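You operate a simulated robot arm through the tools that you are given. There is no shell and no other tool. Be economical: measure what you need, move in short steps, check, and stop when the job is done.

The job below is to be done with a simulated two-armed robot. You get a single attempt, and the scene is never put back.

JOB
Fold the yellow cloth, close carton D320 and slide it inward.
Fine: on the folding table; fold once, in half; both flaps down; the carton stops a hand's width or two short of the middle; leave the other carton open where it is.

Only the result counts: the job must be done as asked and must still hold three seconds after the hand-in. Knocking over, shifting, dropping, spilling or breaking anything else fails it. Flat cloth is picked up by pressing the open fingertips on it (5 to 10 N) and closing them slowly along it; thin cloth reads only 2 to 8 mm in the jaws.

ROBOT AND FRAMES
Two 7-joint arms with two-finger parallel grippers on one trunk, on a base that drives. Base frame: it is fixed to the floor where the robot stands at the start and does not move with it; the origin is under the middle of the robot, x ahead of it, y to its left, z up; the surface under the hand at the start is at about z = 74. Units: cm, rad, N and s.
The left shoulder is at the start at [6, 14.3, 93.5], the right one opposite. With the tool pointing down near the work surface each hand reaches from about 32 to 74 cm from the robot's upright axis, wherever it stands, measured 20 degrees to its own side. Places, roughly: folding table [100, 0, 70]; narrow flap of the carton [90, 30, 90]; orange catch lever of the folding table [110, 50, 70]; wide flap of the carton [120, 30, 90]. Payload 1.57 kg a hand.
The TCP of each hand is the grasp point between the finger pads, 3 cm short of the fingertips. In the tool frame z runs along the fingers and y along their closing line. The gripper opens to 11 cm. The fingers are 2.4 cm wide and 1.2 cm thick; the gripper's body (4.8 by 11.2 cm) begins 7.8 cm behind the TCP.
Orientation is that of the tool frame in the base frame, as [roll, pitch, yaw] about the fixed x, y, z axes, in that order (R = Rz(yaw) Ry(pitch) Rx(roll)). With the fingers straight down and closing along the base's y, the tool's x points along the base's -x, its y along +y and its z along -z.

CONTROLS
- The arms move only by the tool play_rows. It takes "left_commands", "right_commands" or both (then of equal length, played together; a hand with none holds still); each is a list of rows, each a list of 7 numbers: the shift along the tool's x, y, z in units of 100 mm (1.0 is 100 mm), then the turn, a rotation vector about the tool's x, y, z in units of 120 degrees (1.0 is 120 degrees), then the gripper command, from -1 (shut) to 1 (fully open), values between in proportion. In form: [[x, y, z, ax, ay, az, jaw], ...]. A call has 1 to 10 rows; each row is the pose to reach, as a shift and turn from the pose commanded when the call began, along the tool's axes at that moment. A call with a number of a shift or a turn outside -1 to 1 is refused whole. A row lasts 0.2 s, in which the tool goes at most 5 cm and 0.15 rad; a call with a longer step from one row to the next is refused whole, and so is a gripper value outside its range. Where a pose cannot be reached the arm comes as near as it can. A force on the tool above 40 N (or 10 N above the force at the start of the call, whichever is more), or a blocked arm, ends the call early, and 0.2 s more pass. The fingers move at their own pace (about 4.5 cm/s each) and stop on an object; they squeeze with about 39 N. The grip force told is the motor's: it shows also when the fingers shut on nothing. Time passes only in rows, and 0.2 s behind the last, so rows that repeat a pose let the fingers close. It gives the time, the measured TCP pose, the force on the tool (base axes), the opening and the grip force at its end, in the units of the frame above (readings bear some noise), with the torque about the TCP (base axes, N m) and any sound that the robot's microphone picked up.
- Cameras (640 x 400 px; columns grow to the right, rows downward): "scene" is now at [5.9, 1.03, 154.14]; the picture's right is [0.08, -1.00, 0.00], its down [-0.71, -0.06, -0.70] and it looks along [0.70, 0.06, -0.71] (base axes); focal length 250 px, centre (320, 200). "left" rides on the left gripper at [7, -1.6, -14.1] in its tool frame; the picture's right is [0.23, 0.97, 0.00], its down [-0.85, 0.20, -0.48] and it looks along [-0.47, 0.11, 0.88] (tool axes); focal length 222 px, centre (320, 200). "right" rides on the right gripper at [7, 1.6, -14.1] in its tool frame; the picture's right is [-0.23, 0.97, 0.00], its down [-0.86, -0.20, -0.48] and it looks along [-0.47, -0.11, 0.88] (tool axes); focal length 222 px, centre (320, 200).
- get_image(camera): a new picture of that camera. The clock stands still meanwhile.
- raise_lower(by): slides the trunk up (or, below 0, down) by that many cm; the arms and the scene camera ride with it, the base frame stays. It gives what a move gives, with no picture.
- steer(legs): drives the robot by 1 to 6 legs, each [ahead, left, turn to the left] in cm, cm and rad, along the robot's own axes; the way and the turn of a leg run together, so that a leg with both is an arc; at most 150 cm and 3.142 rad a leg. The arms and the cameras ride along, it lands a little off, and it stops where it bumps. It gives what a move gives.
- aim_head(pan, tilt): turns the head with the scene camera to pan (to the left, within 1.501 rad either way) and tilt (down, from -0.506 to 1.204), counted from straight ahead of the robot. It gives what a move gives.
- pixel_to_xyz(camera, pixels): for up to 12 pixels [column, row] of the newest picture of that camera ("zoom" is the newest enlarged one), the place [x, y, z] in the base frame of the surface seen there, good to about 0.3 cm, but the place of the scene camera against the robot may be out by one fixed shift of up to 1.8 cm in any direction. The clock stands still meanwhile.
- enlarge(camera, box): a new picture of the part [left, top, right, bottom] of that camera's present view, enlarged. The clock stands still meanwhile.
- hand_in(): hands the job in; it is judged then, once.

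Go step by step. Measure first, check grasps and placings, and put right what went wrong. The budget is 80 turns and 70 pictures, counting those below and the enlarged ones. Unless the task says otherwise, let go and move clear before handing in, and close with one line.

The tools are called after "Request:" as name(argument=value, ...) on one line, values as JSON. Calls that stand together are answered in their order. play_rows: Moves the arms, as the interface text tells. Its arguments: {"type":"object","properties":{"left_commands":{"type":"array","items":{"type":"array","items":{"type":"number"}}},"right_commands":{"type":"array","items":{"type":"array","items":{"type":"number"}}}},"required":[]} The other tools are called the same way: raise_lower (by) slides the trunk up or down; steer (legs) drives the base; aim_head (pan, tilt) turns the head that bears the scene camera; get_image (camera) takes a picture; pixel_to_xyz (camera, pixels) gives the place of the surface under pixels of a picture; enlarge (camera, box) takes an enlarged picture of a part of a camera's view; hand_in () hands the job in.

At the start:

```text
time_s: 0.0
left_position: [49.7, 18.6, 111.93]
left_tcp_rot: [3.141, 0.001, -3.141]
left_ft_force: [0.1, 0.0, -0.1]
left_torque: [0.0, 0.03, 0.01]
left_finger_gap: 11.0
left_grip_force: 0.0
right_position: [40.72, -21.37, 105.91]
right_tcp_rot: [3.141, 0.0, -3.142]
right_ft_force: [-0.2, -0.1, 0.1]
right_torque: [0.04, 0.03, 0.0]
right_finger_gap: 10.99
right_grip_force: 0.0
trunk travel left (down, up): [-53.4, 5.6]
robot x, y, heading: [-0.1, -0.0, -0.002]
head pan, tilt: [0.082, 0.794]
```

scene: 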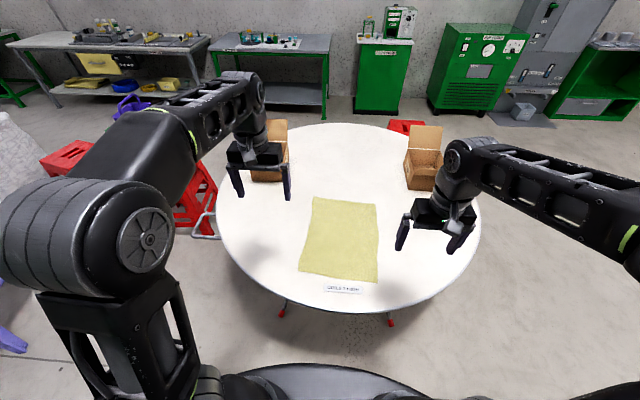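
right: 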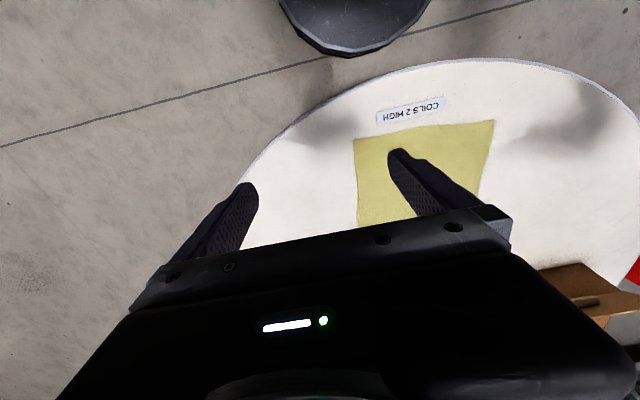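
left: 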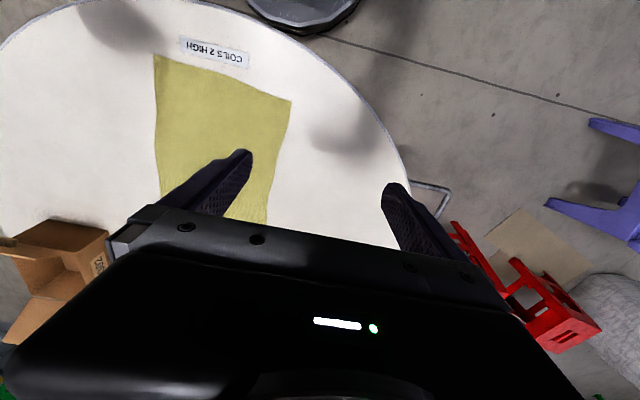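

The round table with the yellow cloth (300-378, 197-282) and two open cartons (left near 270,150; right near 423,170) is visible. I'll enlarge the parts to read the carton labels and measure.

Request:
enlarge(camera="scene", box=[200, 100, 500, 310])

Request:
pixel_to_xyz(camera="scene", pixels=[[314, 198], [377, 205], [378, 282], [300, 270], [340, 240], [345, 125], [220, 200], [478, 220], [340, 300], [280, 150], [420, 170], [423, 135]])

```text
1.90 times, centred on (350, 205) of scene
```

zoom: 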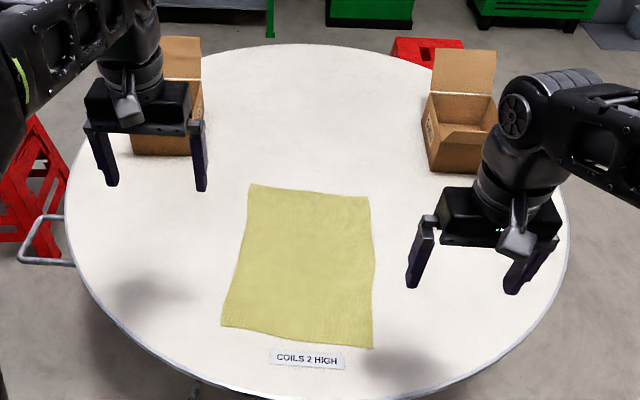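

```text
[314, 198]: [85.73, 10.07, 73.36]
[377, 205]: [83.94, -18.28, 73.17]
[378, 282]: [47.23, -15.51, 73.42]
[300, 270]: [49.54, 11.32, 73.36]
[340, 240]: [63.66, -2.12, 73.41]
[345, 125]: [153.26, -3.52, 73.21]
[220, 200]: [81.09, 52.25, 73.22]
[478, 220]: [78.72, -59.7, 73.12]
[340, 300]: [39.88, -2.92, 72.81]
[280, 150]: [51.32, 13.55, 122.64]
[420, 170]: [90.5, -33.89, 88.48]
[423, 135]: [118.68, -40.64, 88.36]
```

Cloth spans about x 47–86, y −18–11; left carton is hidden behind my left hand. I'll tilt the head down to see the base clearance and look toward the left carton and lever.

Request:
aim_head(pan=0.0, tilt=1.2)

Request:
get_image(camera="scene")

Request:
aim_head(pan=0.4, tilt=0.6)

Request:
get_image(camera="scene")

```text
time_s: 0.9
left_position: [49.88, 18.67, 111.83]
left_tcp_rot: [3.141, 0.001, -3.141]
left_ft_force: [-0.2, 0.0, -0.1]
left_torque: [0.01, 0.01, -0.01]
left_finger_gap: 10.99
left_grip_force: 0.0
right_position: [40.8, -21.55, 106.12]
right_tcp_rot: [-3.14, 0.001, -3.141]
right_ft_force: [-0.6, 0.8, -0.3]
right_torque: [0.01, -0.03, -0.02]
right_finger_gap: 11.0
right_grip_force: 0.0
trunk travel left (down, up): [-53.4, 5.6]
robot x, y, heading: [-0.0, 0.3, -0.002]
head pan, tilt: [0.0, 1.201]
```

```text
65 pictures are left
```

scene: 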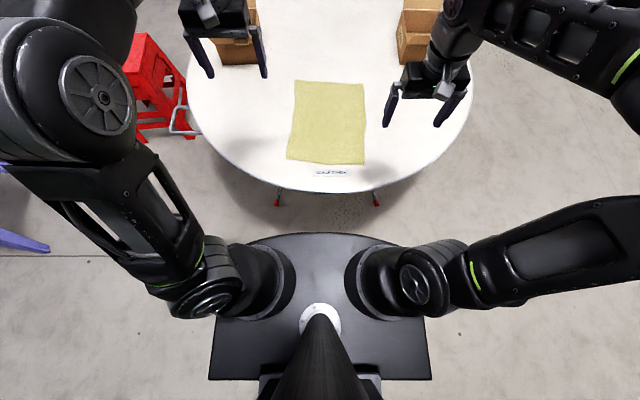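

```text
time_s: 1.9
left_position: [49.87, 18.72, 111.89]
left_tcp_rot: [-3.142, 0.002, 3.141]
left_ft_force: [0.1, -0.3, -0.2]
left_torque: [-0.02, -0.01, -0.08]
left_finger_gap: 10.98
left_grip_force: 0.0
right_position: [40.91, -21.36, 106.01]
right_tcp_rot: [3.141, 0.0, 3.141]
right_ft_force: [-0.4, 0.2, -0.2]
right_torque: [0.02, -0.02, 0.0]
right_finger_gap: 11.01
right_grip_force: 0.1
trunk travel left (down, up): [-53.4, 5.6]
robot x, y, heading: [-0.09, 0.27, 0.001]
head pan, tilt: [0.4, 0.6]
```

```text
64 pictures are left
```

scene: 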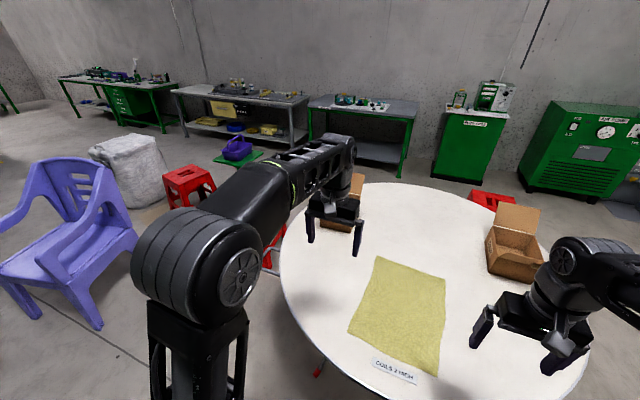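

Table feet at (277,203) and (377,203) in the earlier down view; I need clearances there. I'll re-aim down and measure the base and table edges.

Request:
aim_head(pan=0.0, tilt=1.2)

Request:
enlarge(camera="scene", box=[120, 0, 480, 270])

Request:
pixel_to_xyz(camera="zoom", pixels=[[360, 420], [200, 420], [280, 358], [458, 358], [350, 342], [105, 235], [50, 250], [110, 160], [60, 80], [250, 440]])

```text
time_s: 2.9
left_position: [49.82, 18.63, 111.83]
left_tcp_rot: [-3.14, 0.002, 3.142]
left_ft_force: [0.9, 0.1, 0.2]
left_torque: [0.01, 0.02, -0.05]
left_finger_gap: 10.99
left_grip_force: 0.0
right_position: [40.68, -21.43, 106.05]
right_tcp_rot: [3.141, -0.001, 3.141]
right_ft_force: [0.8, -1.0, 0.1]
right_torque: [-0.02, -0.01, 0.0]
right_finger_gap: 11.02
right_grip_force: 0.0
trunk travel left (down, up): [-53.4, 5.6]
robot x, y, heading: [-0.21, 0.05, 0.001]
head pan, tilt: [0.0, 1.201]
```

```text
1.48 times, centred on (300, 135) of scene
```

zoom: 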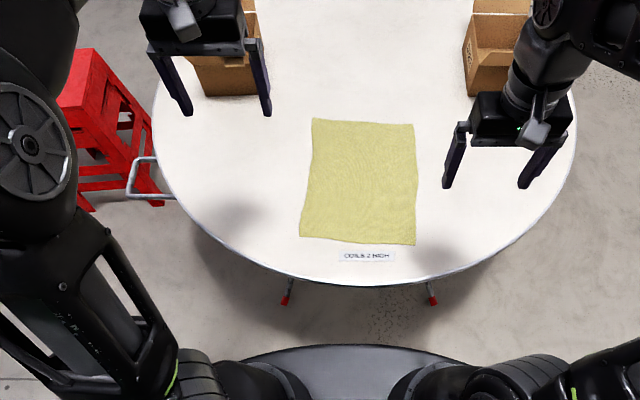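

```text
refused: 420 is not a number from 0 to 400
```

Request:
pixel_to_xyz(camera="zoom", pixels=[[345, 350], [285, 301], [433, 300], [345, 270], [345, 285], [145, 160], [128, 195], [110, 75], [150, 200], [215, 95], [480, 96], [410, 240]])

```text
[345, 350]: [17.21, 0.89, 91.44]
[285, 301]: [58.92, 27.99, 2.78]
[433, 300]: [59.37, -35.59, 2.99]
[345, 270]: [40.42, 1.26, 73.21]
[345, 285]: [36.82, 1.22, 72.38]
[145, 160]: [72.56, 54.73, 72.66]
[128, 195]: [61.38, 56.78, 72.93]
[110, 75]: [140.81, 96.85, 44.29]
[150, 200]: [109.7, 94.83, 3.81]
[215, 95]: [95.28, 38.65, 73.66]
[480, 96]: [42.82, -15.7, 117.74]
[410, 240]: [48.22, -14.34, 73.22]
```

The base front is about 20 cm from the table edge. I'll read the carton label seen in the left camera at (100,265) and look with the right camera at the other one.

Request:
enlarge(camera="left", box=[0, 200, 160, 300])

Request:
enlarge(camera="right", box=[480, 220, 640, 320])

```text
4.00 times, centred on (80, 250) of left
```

zoom: 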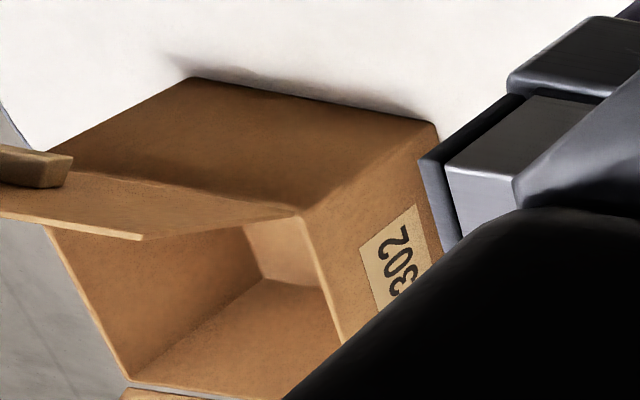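

```text
4.00 times, centred on (560, 270) of right
```

zoom: 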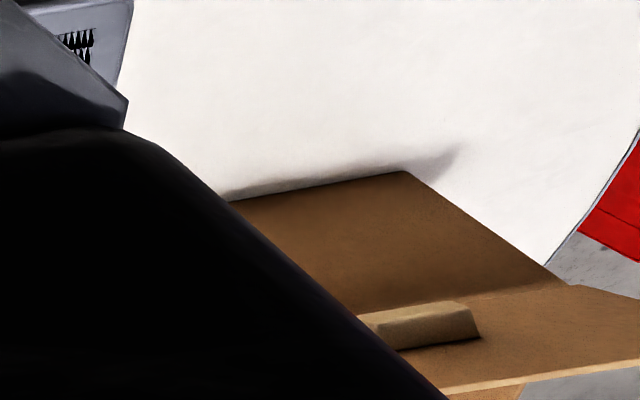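

The right carton reads "…302", so D320 should be the left one (will verify). First the cloth: I'll drive ahead 12 cm so both cloth edges are within reach, then view with hand cameras.

Request:
steer(legs=[[12, 0, 0]])

Request:
get_image(camera="left")

Request:
get_image(camera="right")

Request:
get_image(camera="scene")

```text
time_s: 4.1
left_position: [61.94, 18.65, 111.71]
left_tcp_rot: [-3.141, 0.001, -3.14]
left_ft_force: [0.2, -0.4, 0.4]
left_torque: [0.02, 0.0, 0.02]
left_finger_gap: 11.0
left_grip_force: 0.0
right_position: [52.85, -21.49, 105.95]
right_tcp_rot: [-3.141, -0.001, -3.141]
right_ft_force: [0.1, 0.8, 0.7]
right_torque: [0.01, 0.03, 0.03]
right_finger_gap: 11.0
right_grip_force: 0.0
trunk travel left (down, up): [-53.4, 5.6]
robot x, y, heading: [11.8, -0.13, -0.003]
head pan, tilt: [0.0, 1.201]
```

```text
60 pictures are left
```

left: 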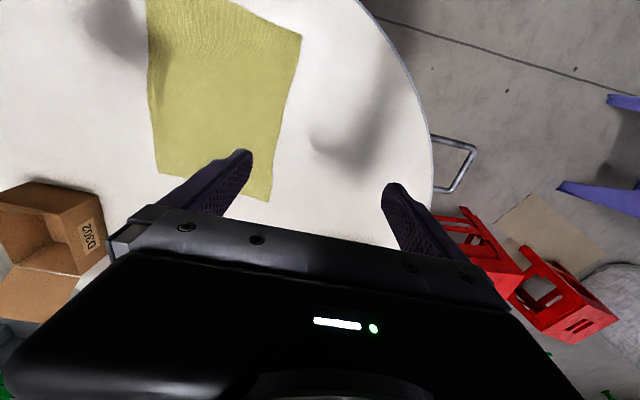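

```text
59 pictures are left
```

right: 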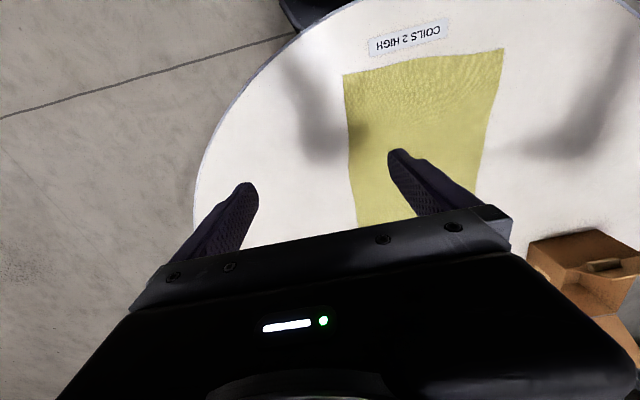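

```text
58 pictures are left
```

scene: 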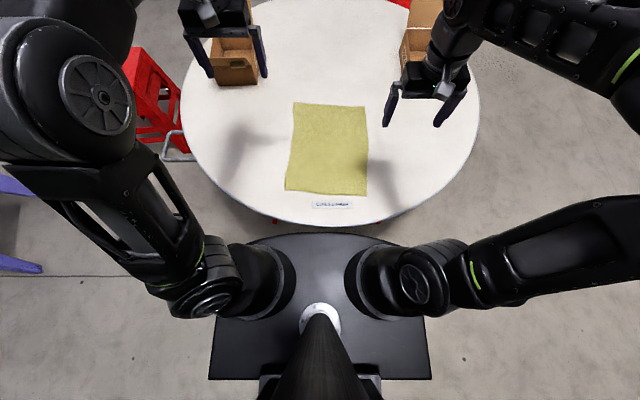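

D302 is confirmed as the right carton. I'll measure the cloth corners with the hand cameras.

Request:
pixel_to_xyz(camera="right", pixels=[[347, 78], [500, 52], [425, 66], [250, 85], [440, 20], [575, 235], [600, 265]])

Request:
pixel_to_xyz(camera="left", pixels=[[267, 198], [160, 170], [298, 38], [60, 190], [432, 200], [90, 240]])

Request:
pixel_to_xyz(camera="scene", pixels=[[295, 105], [365, 108], [366, 193], [287, 189], [331, 222], [320, 235], [182, 120], [478, 100]])

```text
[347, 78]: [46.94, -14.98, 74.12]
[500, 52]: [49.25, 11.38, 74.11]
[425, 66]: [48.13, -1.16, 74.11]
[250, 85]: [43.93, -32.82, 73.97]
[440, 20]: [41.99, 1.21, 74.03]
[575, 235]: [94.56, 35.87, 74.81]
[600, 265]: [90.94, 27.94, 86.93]
```

```text
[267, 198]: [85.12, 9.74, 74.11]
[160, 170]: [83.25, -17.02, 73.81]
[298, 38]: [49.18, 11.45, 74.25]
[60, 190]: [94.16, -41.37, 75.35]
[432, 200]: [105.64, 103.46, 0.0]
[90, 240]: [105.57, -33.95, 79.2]
```

```text
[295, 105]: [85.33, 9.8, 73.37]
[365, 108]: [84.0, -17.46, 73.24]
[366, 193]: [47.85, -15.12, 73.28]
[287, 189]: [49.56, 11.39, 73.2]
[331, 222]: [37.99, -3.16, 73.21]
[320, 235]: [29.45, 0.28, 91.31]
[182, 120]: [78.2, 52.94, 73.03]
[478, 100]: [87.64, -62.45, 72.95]
```

Table top is z≈74.0; cloth near corners are (49.2,11.4) and (46.9,−15.0), far ones (85.1,9.8) and (83.2,−17.1). I move both hands down toward the near corners with jaws narrowed to ~3 cm.

Request:
play_rows(left_commands=[[0.175, -0.225, 0.25, 0, 0, 0, -0.45], [0.35, -0.45, 0.5, 0, 0, 0, -0.45], [0.525, -0.675, 0.75, 0, 0, 0, -0.45], [0.7, -0.9, 1.0, 0, 0, 0, -0.45], [0.7, -0.9, 1.0, 0, 0, 0, -0.45]], right_commands=[[0.115, 0.23, 0.25, 0, 0, 0, -0.45], [0.23, 0.46, 0.5, 0, 0, 0, -0.45], [0.345, 0.69, 0.75, 0, 0, 0, -0.45], [0.455, 0.93, 1.0, 0, 0, 0, -0.45], [0.455, 0.93, 1.0, 0, 0, 0, -0.45]])

```text
time_s: 5.3
left_position: [54.58, 9.69, 101.91]
left_tcp_rot: [3.141, 0.004, -3.141]
left_ft_force: [0.2, 0.2, -0.7]
left_torque: [0.03, -0.03, -0.03]
left_finger_gap: 3.05
left_grip_force: 0.2
right_position: [48.05, -11.97, 96.08]
right_tcp_rot: [3.141, 0.0, 3.141]
right_ft_force: [-0.7, 0.0, 0.0]
right_torque: [0.02, 0.0, 0.0]
right_finger_gap: 3.04
right_grip_force: 0.0
trunk travel left (down, up): [-53.4, 5.6]
robot x, y, heading: [11.85, 0.21, 0.002]
head pan, tilt: [0.0, 1.201]
```

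Both as commanded. Continue down.

Request:
play_rows(left_commands=[[0.13, -0.05, 0.33, 0, 0, 0, -0.45], [0.26, -0.1, 0.66, 0, 0, 0, -0.45], [0.385, -0.15, 1.0, 0, 0, 0, -0.45]], right_commands=[[0, -0.01, 0.33, 0, 0, 0, -0.45], [0, -0.02, 0.66, 0, 0, 0, -0.45], [0, -0.02, 1.0, 0, 0, 0, -0.45]])

Request:
play_rows(left_commands=[[0, 0, 0.4, 0, 0, 0, -0.45], [0, 0, 0.8, 0, 0, 0, -0.45], [0, 0, 0.99, 0, 0, 0, -0.45], [0, 0, 0.99, 0, 0, 0, -0.45]], right_commands=[[0, 0, 0.2, 0, 0, 0, -0.45], [0, 0, 0.4, 0, 0, 0, -0.45], [0, 0, 0.4, 0, 0, 0, -0.45], [0, 0, 0.4, 0, 0, 0, -0.45]])

Request:
get_image(camera="left")

Request:
get_image(camera="right")

```text
time_s: 6.1
left_position: [50.86, 8.05, 91.71]
left_tcp_rot: [-3.141, 0.002, -3.141]
left_ft_force: [0.2, 0.0, 0.5]
left_torque: [0.01, 0.0, 0.0]
left_finger_gap: 3.05
left_grip_force: 0.1
right_position: [48.17, -12.22, 85.99]
right_tcp_rot: [-3.14, -0.001, 3.14]
right_ft_force: [-0.4, 0.1, 0.5]
right_torque: [-0.01, -0.01, 0.01]
right_finger_gap: 3.04
right_grip_force: 0.0
trunk travel left (down, up): [-53.4, 5.6]
robot x, y, heading: [11.87, -0.08, 0.008]
head pan, tilt: [0.0, 1.201]
```

```text
time_s: 7.1
left_position: [50.96, 8.21, 81.96]
left_tcp_rot: [-3.14, 0.001, 3.14]
left_ft_force: [0.0, -0.2, -0.4]
left_torque: [-0.01, 0.0, -0.01]
left_finger_gap: 3.03
left_grip_force: 0.0
right_position: [48.22, -12.42, 82.05]
right_tcp_rot: [3.14, -0.001, -3.141]
right_ft_force: [0.7, 0.6, -0.6]
right_torque: [-0.01, -0.01, 0.01]
right_finger_gap: 3.03
right_grip_force: 0.0
trunk travel left (down, up): [-53.4, 5.6]
robot x, y, heading: [11.94, -0.08, -0.003]
head pan, tilt: [0.0, 1.201]
```

```text
57 pictures are left
```

left: 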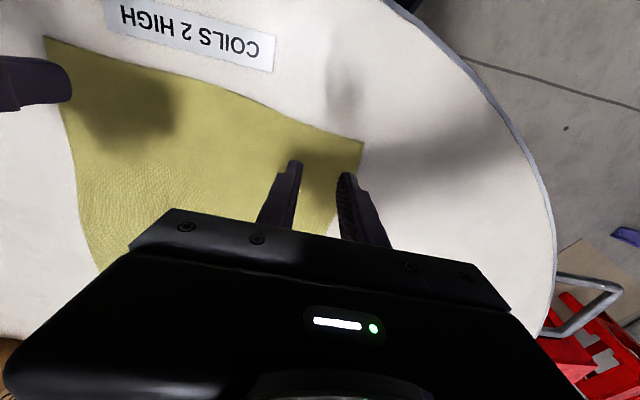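

```text
56 pictures are left
```

right: 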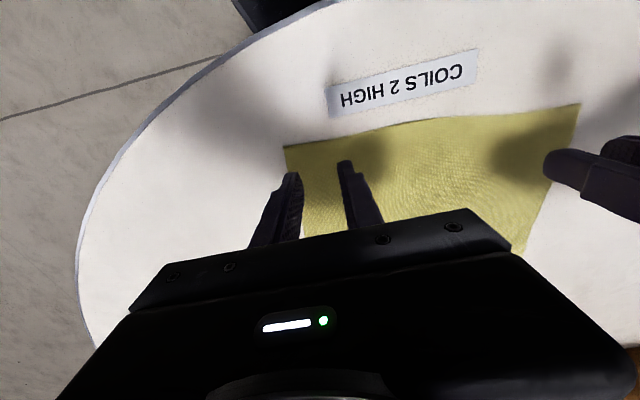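

Both fingertip pairs sit over the near corners, the outer fingers close to the side edges; I'll shift 0.5 cm inward and come down to just above contact.

Request:
play_rows(left_commands=[[0, -0.05, 0.2, 0, 0, 0, -0.45], [0, -0.05, 0.45, 0, 0, 0, -0.45], [0, -0.05, 0.48, 0, 0, 0, -0.45], [0, -0.05, 0.48, 0, 0, 0, -0.45]], right_commands=[[0, 0.06, 0.2, 0, 0, 0, -0.45], [0, 0.06, 0.45, 0, 0, 0, -0.45], [0, 0.06, 0.48, 0, 0, 0, -0.45], [0, 0.06, 0.48, 0, 0, 0, -0.45]])

Request:
play_rows(left_commands=[[0, 0, 0.02, 0, 0, 0, -0.45], [0, 0, 0.03, 0, 0, 0, -0.45], [0, 0, 0.03, 0, 0, 0, -0.45]], right_commands=[[0, 0, 0.02, 0, 0, 0, -0.45], [0, 0, 0.03, 0, 0, 0, -0.45], [0, 0, 0.03, 0, 0, 0, -0.45]])

```text
time_s: 8.1
left_position: [51.0, 7.61, 77.14]
left_tcp_rot: [3.14, 0.001, 3.141]
left_ft_force: [0.1, 1.3, 6.3]
left_torque: [0.07, -0.05, -0.04]
left_finger_gap: 3.01
left_grip_force: 0.0
right_position: [47.99, -11.73, 77.16]
right_tcp_rot: [3.141, 0.0, 3.141]
right_ft_force: [0.0, -1.0, 0.6]
right_torque: [-0.02, -0.03, -0.01]
right_finger_gap: 3.01
right_grip_force: 0.1
trunk travel left (down, up): [-53.4, 5.6]
robot x, y, heading: [11.48, 0.18, 0.001]
head pan, tilt: [0.0, 1.201]
```

```text
time_s: 8.7
left_position: [50.97, 7.75, 77.18]
left_tcp_rot: [-3.139, 0.01, -3.14]
left_ft_force: [-2.0, 2.1, 21.9]
left_torque: [0.3, 0.24, 0.0]
left_finger_gap: 3.02
left_grip_force: 0.3
right_position: [48.18, -11.72, 77.13]
right_tcp_rot: [3.141, 0.005, -3.141]
right_ft_force: [-3.5, -2.7, 22.1]
right_torque: [-0.18, 0.28, 0.02]
right_finger_gap: 3.05
right_grip_force: 0.1
trunk travel left (down, up): [-53.4, 5.6]
robot x, y, heading: [11.71, -0.23, -0.003]
head pan, tilt: [0.0, 1.201]
stopped in row 3 (left hand): the force on the tool passed its limit at 42 N (the readings are from after the stop); the commanded pose is now the measured one
```

Force is 22 N each — too high. Ease up ~1.5 mm.

Request:
play_rows(left_commands=[[0, 0, -0.015, 0, 0, 0, -0.45], [0, 0, -0.015, 0, 0, 0, -0.45]], right_commands=[[0, 0, -0.015, 0, 0, 0, -0.45], [0, 0, -0.015, 0, 0, 0, -0.45]])

```text
time_s: 9.3
left_position: [50.97, 7.8, 77.13]
left_tcp_rot: [-3.139, 0.007, -3.14]
left_ft_force: [-2.4, 1.6, 14.7]
left_torque: [0.23, 0.17, 0.01]
left_finger_gap: 3.04
left_grip_force: 0.3
right_position: [48.2, -11.67, 77.06]
right_tcp_rot: [-3.141, 0.003, 3.141]
right_ft_force: [-1.9, -0.6, 10.8]
right_torque: [-0.05, 0.21, -0.03]
right_finger_gap: 3.03
right_grip_force: 0.0
trunk travel left (down, up): [-53.4, 5.6]
robot x, y, heading: [11.5, 0.05, 0.001]
head pan, tilt: [0.0, 1.201]
```

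Still 15/11 N; ease a touch more and close slowly.

Request:
play_rows(left_commands=[[0, 0, -0.013, 0, 0, 0, -0.45], [0, 0, -0.013, 0, 0, 0, -0.52], [0, 0, -0.013, 0, 0, 0, -0.59], [0, 0, -0.013, 0, 0, 0, -0.66], [0, 0, -0.013, 0, 0, 0, -0.73], [0, 0, -0.013, 0, 0, 0, -0.8], [0, 0, -0.013, 0, 0, 0, -0.87], [0, 0, -0.013, 0, 0, 0, -0.94], [0, 0, -0.013, 0, 0, 0, -1], [0, 0, -0.013, 0, 0, 0, -1]], right_commands=[[0, 0, -0.006, 0, 0, 0, -0.45], [0, 0, -0.006, 0, 0, 0, -0.52], [0, 0, -0.006, 0, 0, 0, -0.59], [0, 0, -0.006, 0, 0, 0, -0.66], [0, 0, -0.006, 0, 0, 0, -0.73], [0, 0, -0.006, 0, 0, 0, -0.8], [0, 0, -0.006, 0, 0, 0, -0.87], [0, 0, -0.006, 0, 0, 0, -0.94], [0, 0, -0.006, 0, 0, 0, -1], [0, 0, -0.006, 0, 0, 0, -1]])

Request:
get_image(camera="left")

Request:
get_image(camera="right")

```text
time_s: 11.5
left_position: [51.1, 7.69, 77.18]
left_tcp_rot: [-3.139, 0.006, -3.141]
left_ft_force: [0.2, 0.7, -0.3]
left_torque: [-0.02, 0.02, 0.0]
left_finger_gap: 0.0
left_grip_force: 21.3
right_position: [48.21, -11.61, 77.13]
right_tcp_rot: [3.14, 0.001, -3.141]
right_ft_force: [0.7, 0.0, 6.4]
right_torque: [-0.01, 0.05, -0.03]
right_finger_gap: 0.22
right_grip_force: 23.2
trunk travel left (down, up): [-53.4, 5.6]
robot x, y, heading: [12.12, 0.08, 0.003]
head pan, tilt: [0.0, 1.201]
```

```text
55 pictures are left
```

left: 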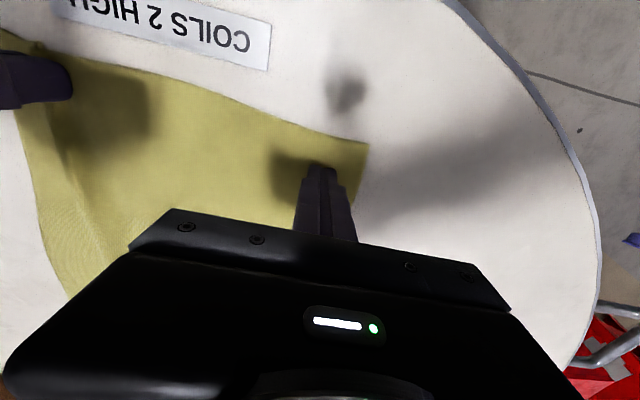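

```text
54 pictures are left
```

right: 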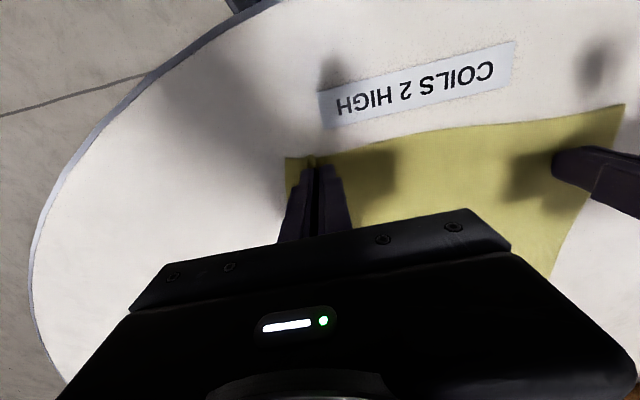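

Right has cloth (0.22 cm), left slipped off (gap 0). Reopen the left and press again with measured force.

Request:
play_rows(left_commands=[[0.03, 0, -0.03, 0, 0, 0, -0.45], [0.03, 0, -0.03, 0, 0, 0, -0.45], [0.03, 0, -0.01, 0, 0, 0, -0.45], [0.03, 0, 0.0, 0, 0, 0, -0.45], [0.03, 0, 0.008, 0, 0, 0, -0.45], [0.03, 0, 0.008, 0, 0, 0, -0.45]])

```text
time_s: 12.9
left_position: [50.74, 7.68, 77.15]
left_tcp_rot: [-3.139, 0.008, -3.139]
left_ft_force: [-0.3, 1.4, 4.8]
left_torque: [0.1, 0.0, 0.01]
left_finger_gap: 3.07
left_grip_force: 0.3
right_position: [48.14, -11.59, 77.18]
right_tcp_rot: [3.142, 0.001, 3.14]
right_ft_force: [1.2, 0.9, 4.6]
right_torque: [0.03, 0.01, 0.02]
right_finger_gap: 0.21
right_grip_force: 23.4
trunk travel left (down, up): [-53.4, 5.6]
robot x, y, heading: [11.71, -0.17, -0.004]
head pan, tilt: [0.0, 1.201]
```

Left presses 4.8 N; add 0.5 mm and close slowly.

Request:
play_rows(left_commands=[[0, 0, 0.005, 0, 0, 0, -0.45], [0, 0, 0.006, 0, 0, 0, -0.52], [0, 0, 0.006, 0, 0, 0, -0.59], [0, 0, 0.006, 0, 0, 0, -0.66], [0, 0, 0.006, 0, 0, 0, -0.73], [0, 0, 0.006, 0, 0, 0, -0.8], [0, 0, 0.006, 0, 0, 0, -0.87], [0, 0, 0.006, 0, 0, 0, -0.94], [0, 0, 0.006, 0, 0, 0, -1], [0, 0, 0.006, 0, 0, 0, -1]])

```text
time_s: 15.1
left_position: [50.83, 7.66, 77.06]
left_tcp_rot: [-3.141, 0.007, -3.139]
left_ft_force: [0.1, -2.5, 21.5]
left_torque: [0.11, 0.03, 0.06]
left_finger_gap: 0.21
left_grip_force: 23.5
right_position: [48.11, -11.6, 77.13]
right_tcp_rot: [3.139, 0.003, -3.14]
right_ft_force: [0.8, 5.0, 1.3]
right_torque: [0.15, -0.01, 0.02]
right_finger_gap: 0.22
right_grip_force: 23.9
trunk travel left (down, up): [-53.4, 5.6]
robot x, y, heading: [12.05, 0.07, 0.002]
head pan, tilt: [0.0, 1.201]
```

Both jaws hold cloth (0.21/0.22 cm). Lift both together in an arc, first up.

Request:
play_rows(left_commands=[[-0.02, 0, -0.2, 0, 0, 0, -1], [-0.06, 0, -0.4, 0, 0, 0, -1], [-0.13, 0, -0.6, 0, 0, 0, -1], [-0.23, 0, -0.8, 0, 0, 0, -1], [-0.35, 0, -0.95, 0, 0, 0, -1], [-0.35, 0, -0.95, 0, 0, 0, -1]], right_commands=[[-0.02, 0, -0.2, 0, 0, 0, -1], [-0.06, 0, -0.4, 0, 0, 0, -1], [-0.13, 0, -0.6, 0, 0, 0, -1], [-0.23, 0, -0.8, 0, 0, 0, -1], [-0.35, 0, -0.95, 0, 0, 0, -1], [-0.35, 0, -0.95, 0, 0, 0, -1]])

Request:
get_image(camera="scene")

```text
time_s: 16.5
left_position: [54.17, 7.67, 86.61]
left_tcp_rot: [-3.14, 0.006, -3.141]
left_ft_force: [-0.5, -6.4, 0.5]
left_torque: [-0.19, -0.05, 0.05]
left_finger_gap: 0.22
left_grip_force: 23.8
right_position: [51.71, -11.69, 86.67]
right_tcp_rot: [3.139, 0.004, -3.141]
right_ft_force: [0.4, 6.1, 0.0]
right_torque: [0.13, -0.01, 0.04]
right_finger_gap: 0.23
right_grip_force: 23.6
trunk travel left (down, up): [-53.4, 5.6]
robot x, y, heading: [11.57, 0.0, 0.001]
head pan, tilt: [0.0, 1.201]
```

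```text
53 pictures are left
```

scene: 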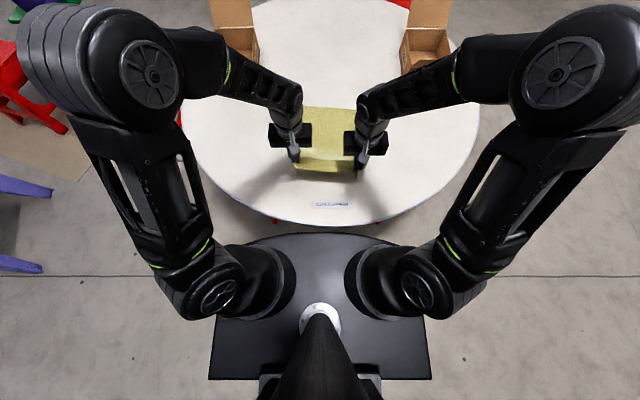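

Cloth lifted, taut between hands (6 N). Continue the arc with a 40° tilt forward, easing the tension slightly.

Request:
play_rows(left_commands=[[-0.08, -0.02, -0.08, 0, -0.055, 0, -1], [-0.16, -0.02, -0.16, 0, -0.11, 0, -1], [-0.24, -0.02, -0.22, 0, -0.165, 0, -1], [-0.31, -0.02, -0.27, 0, -0.22, 0, -1], [-0.38, -0.02, -0.3, 0, -0.278, 0, -1], [-0.457, -0.02, -0.33, 0, -0.333, 0, -1], [-0.457, -0.02, -0.33, 0, -0.333, 0, -1]], right_commands=[[-0.08, 0.02, -0.08, 0, -0.055, 0, -1], [-0.16, 0.02, -0.16, 0, -0.11, 0, -1], [-0.24, 0.02, -0.22, 0, -0.165, 0, -1], [-0.31, 0.02, -0.27, 0, -0.22, 0, -1], [-0.38, 0.02, -0.3, 0, -0.278, 0, -1], [-0.457, 0.02, -0.33, 0, -0.333, 0, -1], [-0.457, 0.02, -0.33, 0, -0.333, 0, -1]])

Request:
play_rows(left_commands=[[-0.2, -0.02, 0.09, 0, 0, 0, -1], [-0.41, -0.04, 0.21, 0, 0, 0, -1], [-0.6, -0.06, 0.38, 0, 0, 0, -1], [-0.77, -0.08, 0.57, 0, 0, 0, -1], [-0.92, -0.08, 0.77, 0, 0, 0, -1], [-0.92, -0.08, 0.77, 0, 0, 0, -1]], right_commands=[[-0.21, -0.02, 0.1, 0, 0, 0, -1], [-0.43, -0.04, 0.23, 0, 0, 0, -1], [-0.63, -0.06, 0.42, 0, 0, 0, -1], [-0.82, -0.08, 0.62, 0, 0, 0, -1], [-0.99, -0.1, 0.83, 0, 0, 0, -1], [-0.99, -0.1, 0.83, 0, 0, 0, -1]])

Request:
get_image(camera="scene")

Request:
get_image(camera="left")

```text
time_s: 18.1
left_position: [58.81, 7.51, 89.97]
left_tcp_rot: [-3.138, 0.704, -3.139]
left_ft_force: [-0.5, -0.2, -0.3]
left_torque: [-0.01, 0.0, 0.0]
left_finger_gap: 0.2
left_grip_force: 23.5
right_position: [57.32, -11.16, 89.93]
right_tcp_rot: [-3.141, 0.7, 3.14]
right_ft_force: [-0.9, 0.1, 0.3]
right_torque: [-0.01, -0.02, -0.02]
right_finger_gap: 0.21
right_grip_force: 23.3
right hand out of reach, approached as far as the arm can: row 6, 7
trunk travel left (down, up): [-53.4, 5.6]
robot x, y, heading: [12.08, -0.3, -0.001]
head pan, tilt: [0.0, 1.201]
```

```text
time_s: 19.5
left_position: [70.86, 6.82, 89.96]
left_tcp_rot: [-3.14, 0.704, -3.141]
left_ft_force: [0.5, -1.3, 0.2]
left_torque: [0.01, -0.01, 0.02]
left_finger_gap: 0.19
left_grip_force: 23.8
right_position: [70.23, -11.96, 89.91]
right_tcp_rot: [3.14, 0.702, -3.141]
right_ft_force: [-0.4, 0.5, 0.4]
right_torque: [0.03, -0.01, 0.01]
right_finger_gap: 0.21
right_grip_force: 23.7
trunk travel left (down, up): [-53.4, 5.6]
robot x, y, heading: [11.91, -0.1, -0.001]
head pan, tilt: [0.0, 1.201]
```

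```text
52 pictures are left
```

scene: 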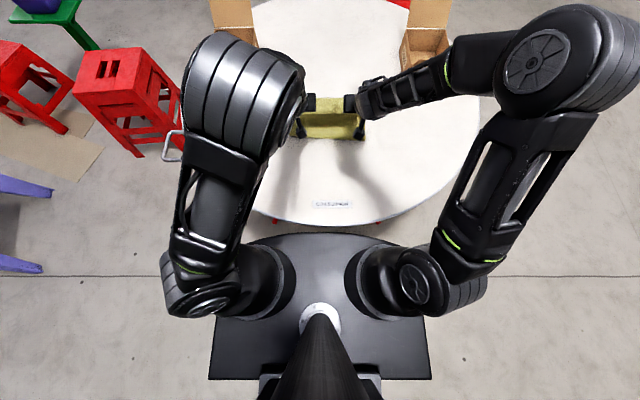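

```text
51 pictures are left
```

left: 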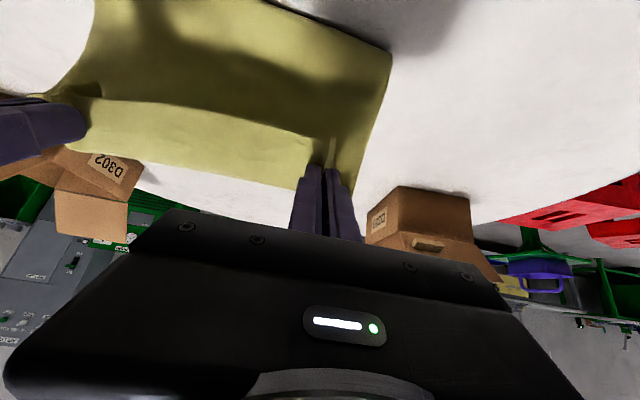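

The cloth hangs evenly and both hands still hold; D320's label is visible at (378,218). Continue laying down over the far half.

Request:
play_rows(left_commands=[[-0.1, -0.02, 0.2, 0, 0, 0, -1], [-0.17, -0.04, 0.4, 0, 0, 0, -1], [-0.235, -0.06, 0.654, 0, 0, 0, -1], [-0.235, -0.06, 0.654, 0, 0, 0, -1]], right_commands=[[-0.09, -0.03, 0.2, 0, 0, 0, -1], [-0.15, -0.06, 0.4, 0, 0, 0, -1], [-0.196, -0.09, 0.622, 0, 0, 0, -1], [-0.196, -0.09, 0.622, 0, 0, 0, -1]])

Request:
play_rows(left_commands=[[0.01, 0, 0.2, 0, 0, 0, -1], [0.03, 0, 0.4, 0, 0, 0, -1], [0.053, 0, 0.608, 0, 0, 0, -1], [0.053, 0, 0.608, 0, 0, 0, -1]], right_commands=[[0.02, 0, 0.2, 0, 0, 0, -1], [0.05, 0, 0.4, 0, 0, 0, -1], [0.076, 0, 0.589, 0, 0, 0, -1], [0.076, 0, 0.589, 0, 0, 0, -1]])

Request:
get_image(camera="scene")

Request:
get_image(camera="left")

```text
time_s: 20.5
left_position: [76.75, 6.11, 86.51]
left_tcp_rot: [-3.139, 0.703, -3.141]
left_ft_force: [-0.2, -2.6, 0.3]
left_torque: [-0.06, -0.04, -0.04]
left_finger_gap: 0.18
left_grip_force: 24.2
right_position: [75.72, -12.84, 86.54]
right_tcp_rot: [3.141, 0.7, 3.14]
right_ft_force: [0.3, 3.0, 0.4]
right_torque: [0.02, 0.03, 0.05]
right_finger_gap: 0.23
right_grip_force: 23.8
trunk travel left (down, up): [-53.4, 5.6]
robot x, y, heading: [12.14, -0.15, -0.003]
head pan, tilt: [0.0, 1.201]
```

```text
time_s: 21.5
left_position: [80.23, 6.03, 81.55]
left_tcp_rot: [-3.141, 0.703, -3.138]
left_ft_force: [0.6, -2.3, 1.0]
left_torque: [-0.07, -0.01, -0.03]
left_finger_gap: 0.2
left_grip_force: 23.9
right_position: [78.98, -13.04, 81.53]
right_tcp_rot: [3.139, 0.7, -3.141]
right_ft_force: [0.0, 1.4, 0.4]
right_torque: [0.05, 0.01, 0.05]
right_finger_gap: 0.22
right_grip_force: 23.8
trunk travel left (down, up): [-53.4, 5.6]
robot x, y, heading: [12.07, 0.09, -0.003]
head pan, tilt: [0.0, 1.201]
```

```text
50 pictures are left
```

scene: 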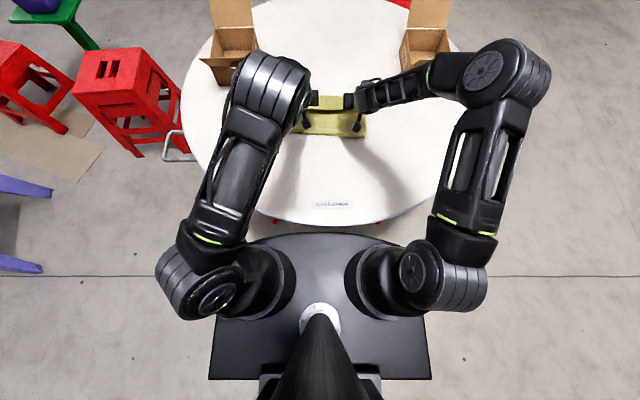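

```text
49 pictures are left
```

left: 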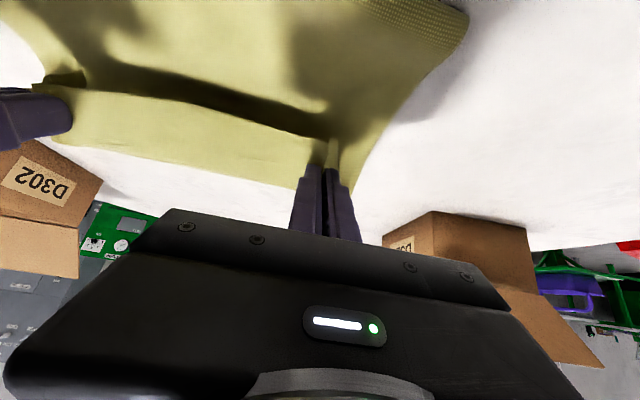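

Tails point forward nicely. Final lowering.

Request:
play_rows(left_commands=[[0.05, 0, 0.15, 0, 0, 0, -1], [0.1, 0, 0.27, 0, 0, 0, -1], [0.15, 0, 0.405, 0, 0, 0, -1], [0.15, 0, 0.405, 0, 0, 0, -1]], right_commands=[[0.05, 0, 0.15, 0, 0, 0, -1], [0.11, 0, 0.27, 0, 0, 0, -1], [0.168, 0, 0.387, 0, 0, 0, -1], [0.168, 0, 0.387, 0, 0, 0, -1]])

Request:
get_image(camera="left")

Request:
get_image(camera="right")

```text
time_s: 22.5
left_position: [81.92, 6.24, 77.65]
left_tcp_rot: [-3.139, 0.705, -3.137]
left_ft_force: [0.9, -2.1, 4.7]
left_torque: [-0.07, -0.05, -0.01]
left_finger_gap: 0.2
left_grip_force: 23.4
right_position: [80.27, -12.97, 77.6]
right_tcp_rot: [3.141, 0.705, -3.141]
right_ft_force: [0.7, 2.5, 5.3]
right_torque: [0.03, -0.06, 0.07]
right_finger_gap: 0.25
right_grip_force: 23.4
trunk travel left (down, up): [-53.4, 5.6]
robot x, y, heading: [11.83, 0.1, -0.002]
head pan, tilt: [0.0, 1.201]
```

```text
48 pictures are left
```

left: 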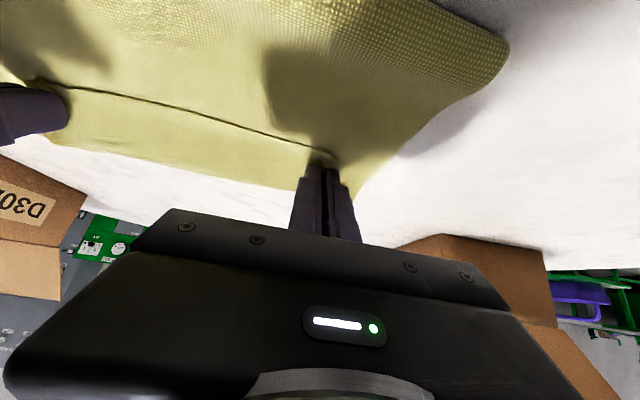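

```text
47 pictures are left
```

right: 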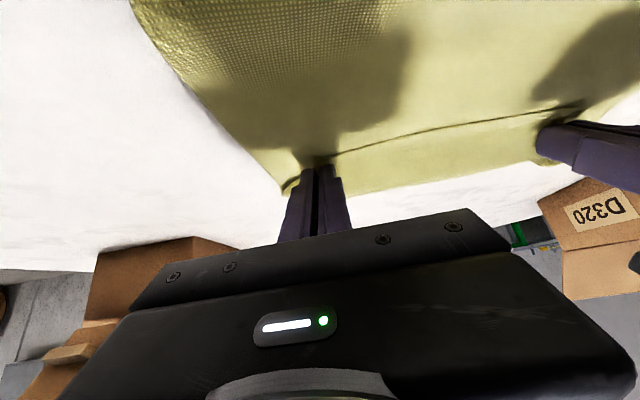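

D320 is confirmed left. An upper-edge line appears at (200,120) in the left picture, with a strip of lower layer beyond; I'll measure the mismatch.

Request:
pixel_to_xyz(camera="left", pixels=[[120, 95], [120, 103], [250, 128], [240, 178], [120, 148], [300, 188], [480, 70]])

Request:
pixel_to_xyz(camera="right", pixels=[[450, 130], [450, 125], [500, 120], [450, 175], [520, 162], [360, 192], [170, 80]])

Request:
enlarge(camera="left", box=[20, 50, 400, 260])

```text
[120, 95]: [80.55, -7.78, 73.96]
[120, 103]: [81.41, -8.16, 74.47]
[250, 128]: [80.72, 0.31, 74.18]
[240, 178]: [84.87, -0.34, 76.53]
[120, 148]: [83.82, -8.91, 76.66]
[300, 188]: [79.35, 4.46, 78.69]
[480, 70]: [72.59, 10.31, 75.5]
```

```text
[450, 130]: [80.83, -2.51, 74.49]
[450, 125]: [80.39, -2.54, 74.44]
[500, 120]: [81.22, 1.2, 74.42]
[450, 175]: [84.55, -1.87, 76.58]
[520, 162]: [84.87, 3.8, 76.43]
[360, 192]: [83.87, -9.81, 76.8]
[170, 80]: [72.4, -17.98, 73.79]
```

```text
1.68 times, centred on (210, 155) of left
```

zoom: 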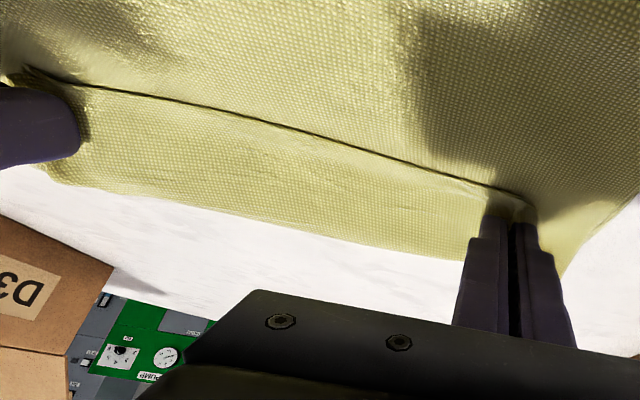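

The strip is the upper layer's free tail (z 76.6, edge x≈84.6) — it will drop onto the far edge. Release gently and back off along the fingers.

Request:
play_rows(left_commands=[[0, 0, 0, 0, 0, 0, -0.9], [0, 0, 0, 0, 0, 0, -0.8], [0, 0, 0, 0, 0, 0, -0.75], [0, 0, 0, 0, 0, 0, -0.75], [0, 0, -0.05, 0, 0, 0, -0.75], [0, 0, -0.15, 0, 0, 0, -0.75], [0, 0, -0.35, 0, 0, 0, -0.75], [0, 0, -0.6, 0, 0, 0, -0.75], [0, 0, -1.0, 0, 0, 0, -0.75]], right_commands=[[0, 0, 0, 0, 0, 0, -0.9], [0, 0, 0, 0, 0, 0, -0.8], [0, 0, 0, 0, 0, 0, -0.75], [0, 0, 0, 0, 0, 0, -0.75], [0, 0, -0.05, 0, 0, 0, -0.75], [0, 0, -0.15, 0, 0, 0, -0.75], [0, 0, -0.35, 0, 0, 0, -0.75], [0, 0, -0.6, 0, 0, 0, -0.75], [0, 0, -1.0, 0, 0, 0, -0.75]])

Request:
get_image(camera="left")

Request:
get_image(camera="right")

```text
time_s: 24.5
left_position: [75.23, 6.13, 85.16]
left_tcp_rot: [-3.14, 0.705, -3.139]
left_ft_force: [0.4, -0.7, -0.6]
left_torque: [0.03, 0.0, 0.0]
left_finger_gap: 1.39
left_grip_force: 0.0
right_position: [73.6, -12.98, 85.23]
right_tcp_rot: [3.14, 0.7, -3.141]
right_ft_force: [-0.8, -0.4, 0.6]
right_torque: [0.02, 0.0, -0.01]
right_finger_gap: 1.39
right_grip_force: 0.0
trunk travel left (down, up): [-53.4, 5.6]
robot x, y, heading: [11.74, 0.15, -0.002]
head pan, tilt: [0.0, 1.201]
```

```text
45 pictures are left
```

left: 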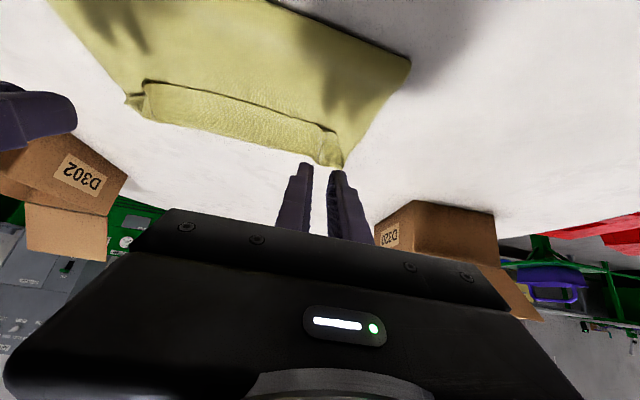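

```text
44 pictures are left
```

right: 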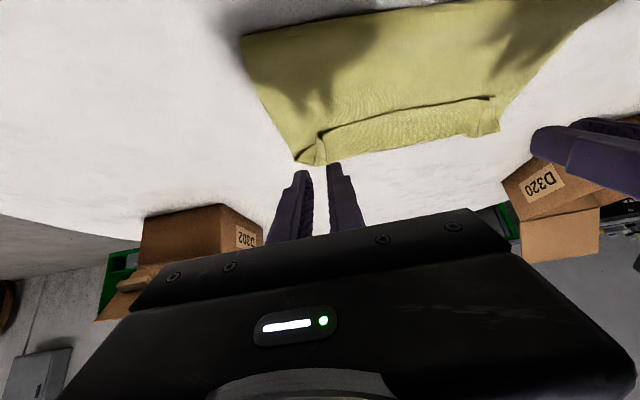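

Released. Retreat further and inspect with the scene camera.

Request:
play_rows(left_commands=[[-0.1, 0.2, -0.35, 0, 0, 0, -0.4], [-0.2, 0.4, -0.65, 0, 0, 0, 0], [-0.3, 0.6, -0.95, 0, 0, 0, 0.5]], right_commands=[[-0.1, -0.2, -0.35, 0, 0, 0, -0.4], [-0.2, -0.4, -0.65, 0, 0, 0, 0], [-0.3, -0.6, -0.95, 0, 0, 0, 0.5]])

Request:
aim_head(pan=0.0, tilt=0.9)

Request:
get_image(camera="scene")

```text
time_s: 25.3
left_position: [71.3, 12.27, 94.51]
left_tcp_rot: [-3.141, 0.705, -3.138]
left_ft_force: [-1.1, 0.2, 0.2]
left_torque: [-0.03, -0.01, -0.04]
left_finger_gap: 8.01
left_grip_force: 0.1
right_position: [69.88, -18.91, 94.38]
right_tcp_rot: [3.14, 0.7, 3.141]
right_ft_force: [0.0, -0.2, 0.2]
right_torque: [0.0, -0.06, 0.0]
right_finger_gap: 7.99
right_grip_force: 0.0
trunk travel left (down, up): [-53.4, 5.6]
robot x, y, heading: [11.73, 0.08, -0.0]
head pan, tilt: [0.0, 1.201]
```

```text
time_s: 26.1
left_position: [71.47, 12.03, 94.39]
left_tcp_rot: [-3.141, 0.702, -3.138]
left_ft_force: [-0.2, -0.6, -0.5]
left_torque: [-0.01, -0.03, -0.01]
left_finger_gap: 8.26
left_grip_force: 0.0
right_position: [69.97, -18.95, 94.25]
right_tcp_rot: [3.139, 0.7, -3.141]
right_ft_force: [-0.3, 0.6, 0.2]
right_torque: [-0.01, -0.04, 0.0]
right_finger_gap: 8.22
right_grip_force: 0.1
trunk travel left (down, up): [-53.4, 5.6]
robot x, y, heading: [12.0, -0.08, 0.002]
head pan, tilt: [0.0, 0.901]
```

```text
43 pictures are left
```

scene: 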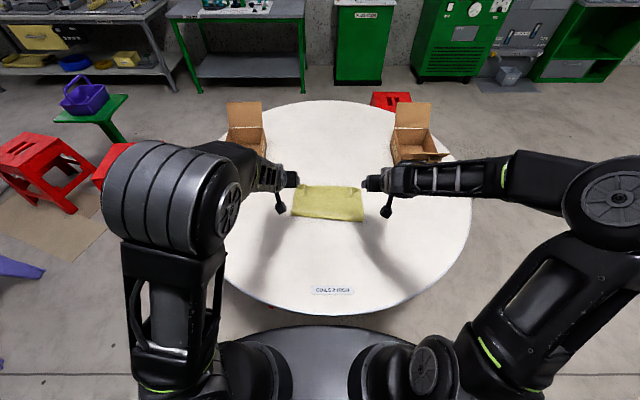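

Request:
enlarge(camera="scene", box=[200, 90, 460, 250])

Request:
pixel_to_xyz(camera="zoom", pixels=[[225, 305], [400, 325], [300, 235], [300, 318], [300, 255], [390, 240], [110, 115], [158, 110], [95, 45], [150, 30], [165, 145], [130, 165]])

```text
2.46 times, centred on (330, 170) of scene
```

zoom: 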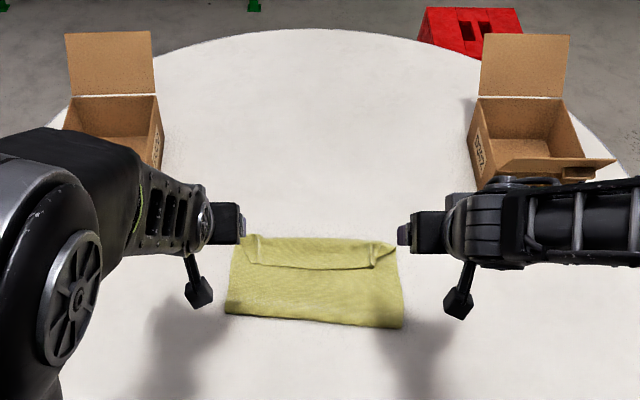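

```text
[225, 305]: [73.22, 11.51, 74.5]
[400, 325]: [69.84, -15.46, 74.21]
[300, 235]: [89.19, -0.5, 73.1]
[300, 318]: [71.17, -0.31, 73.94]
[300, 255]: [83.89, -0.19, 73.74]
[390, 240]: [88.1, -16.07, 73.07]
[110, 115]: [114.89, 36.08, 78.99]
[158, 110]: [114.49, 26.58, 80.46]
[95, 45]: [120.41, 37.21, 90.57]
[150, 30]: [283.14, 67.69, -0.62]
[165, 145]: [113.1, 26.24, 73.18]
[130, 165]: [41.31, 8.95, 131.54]
```

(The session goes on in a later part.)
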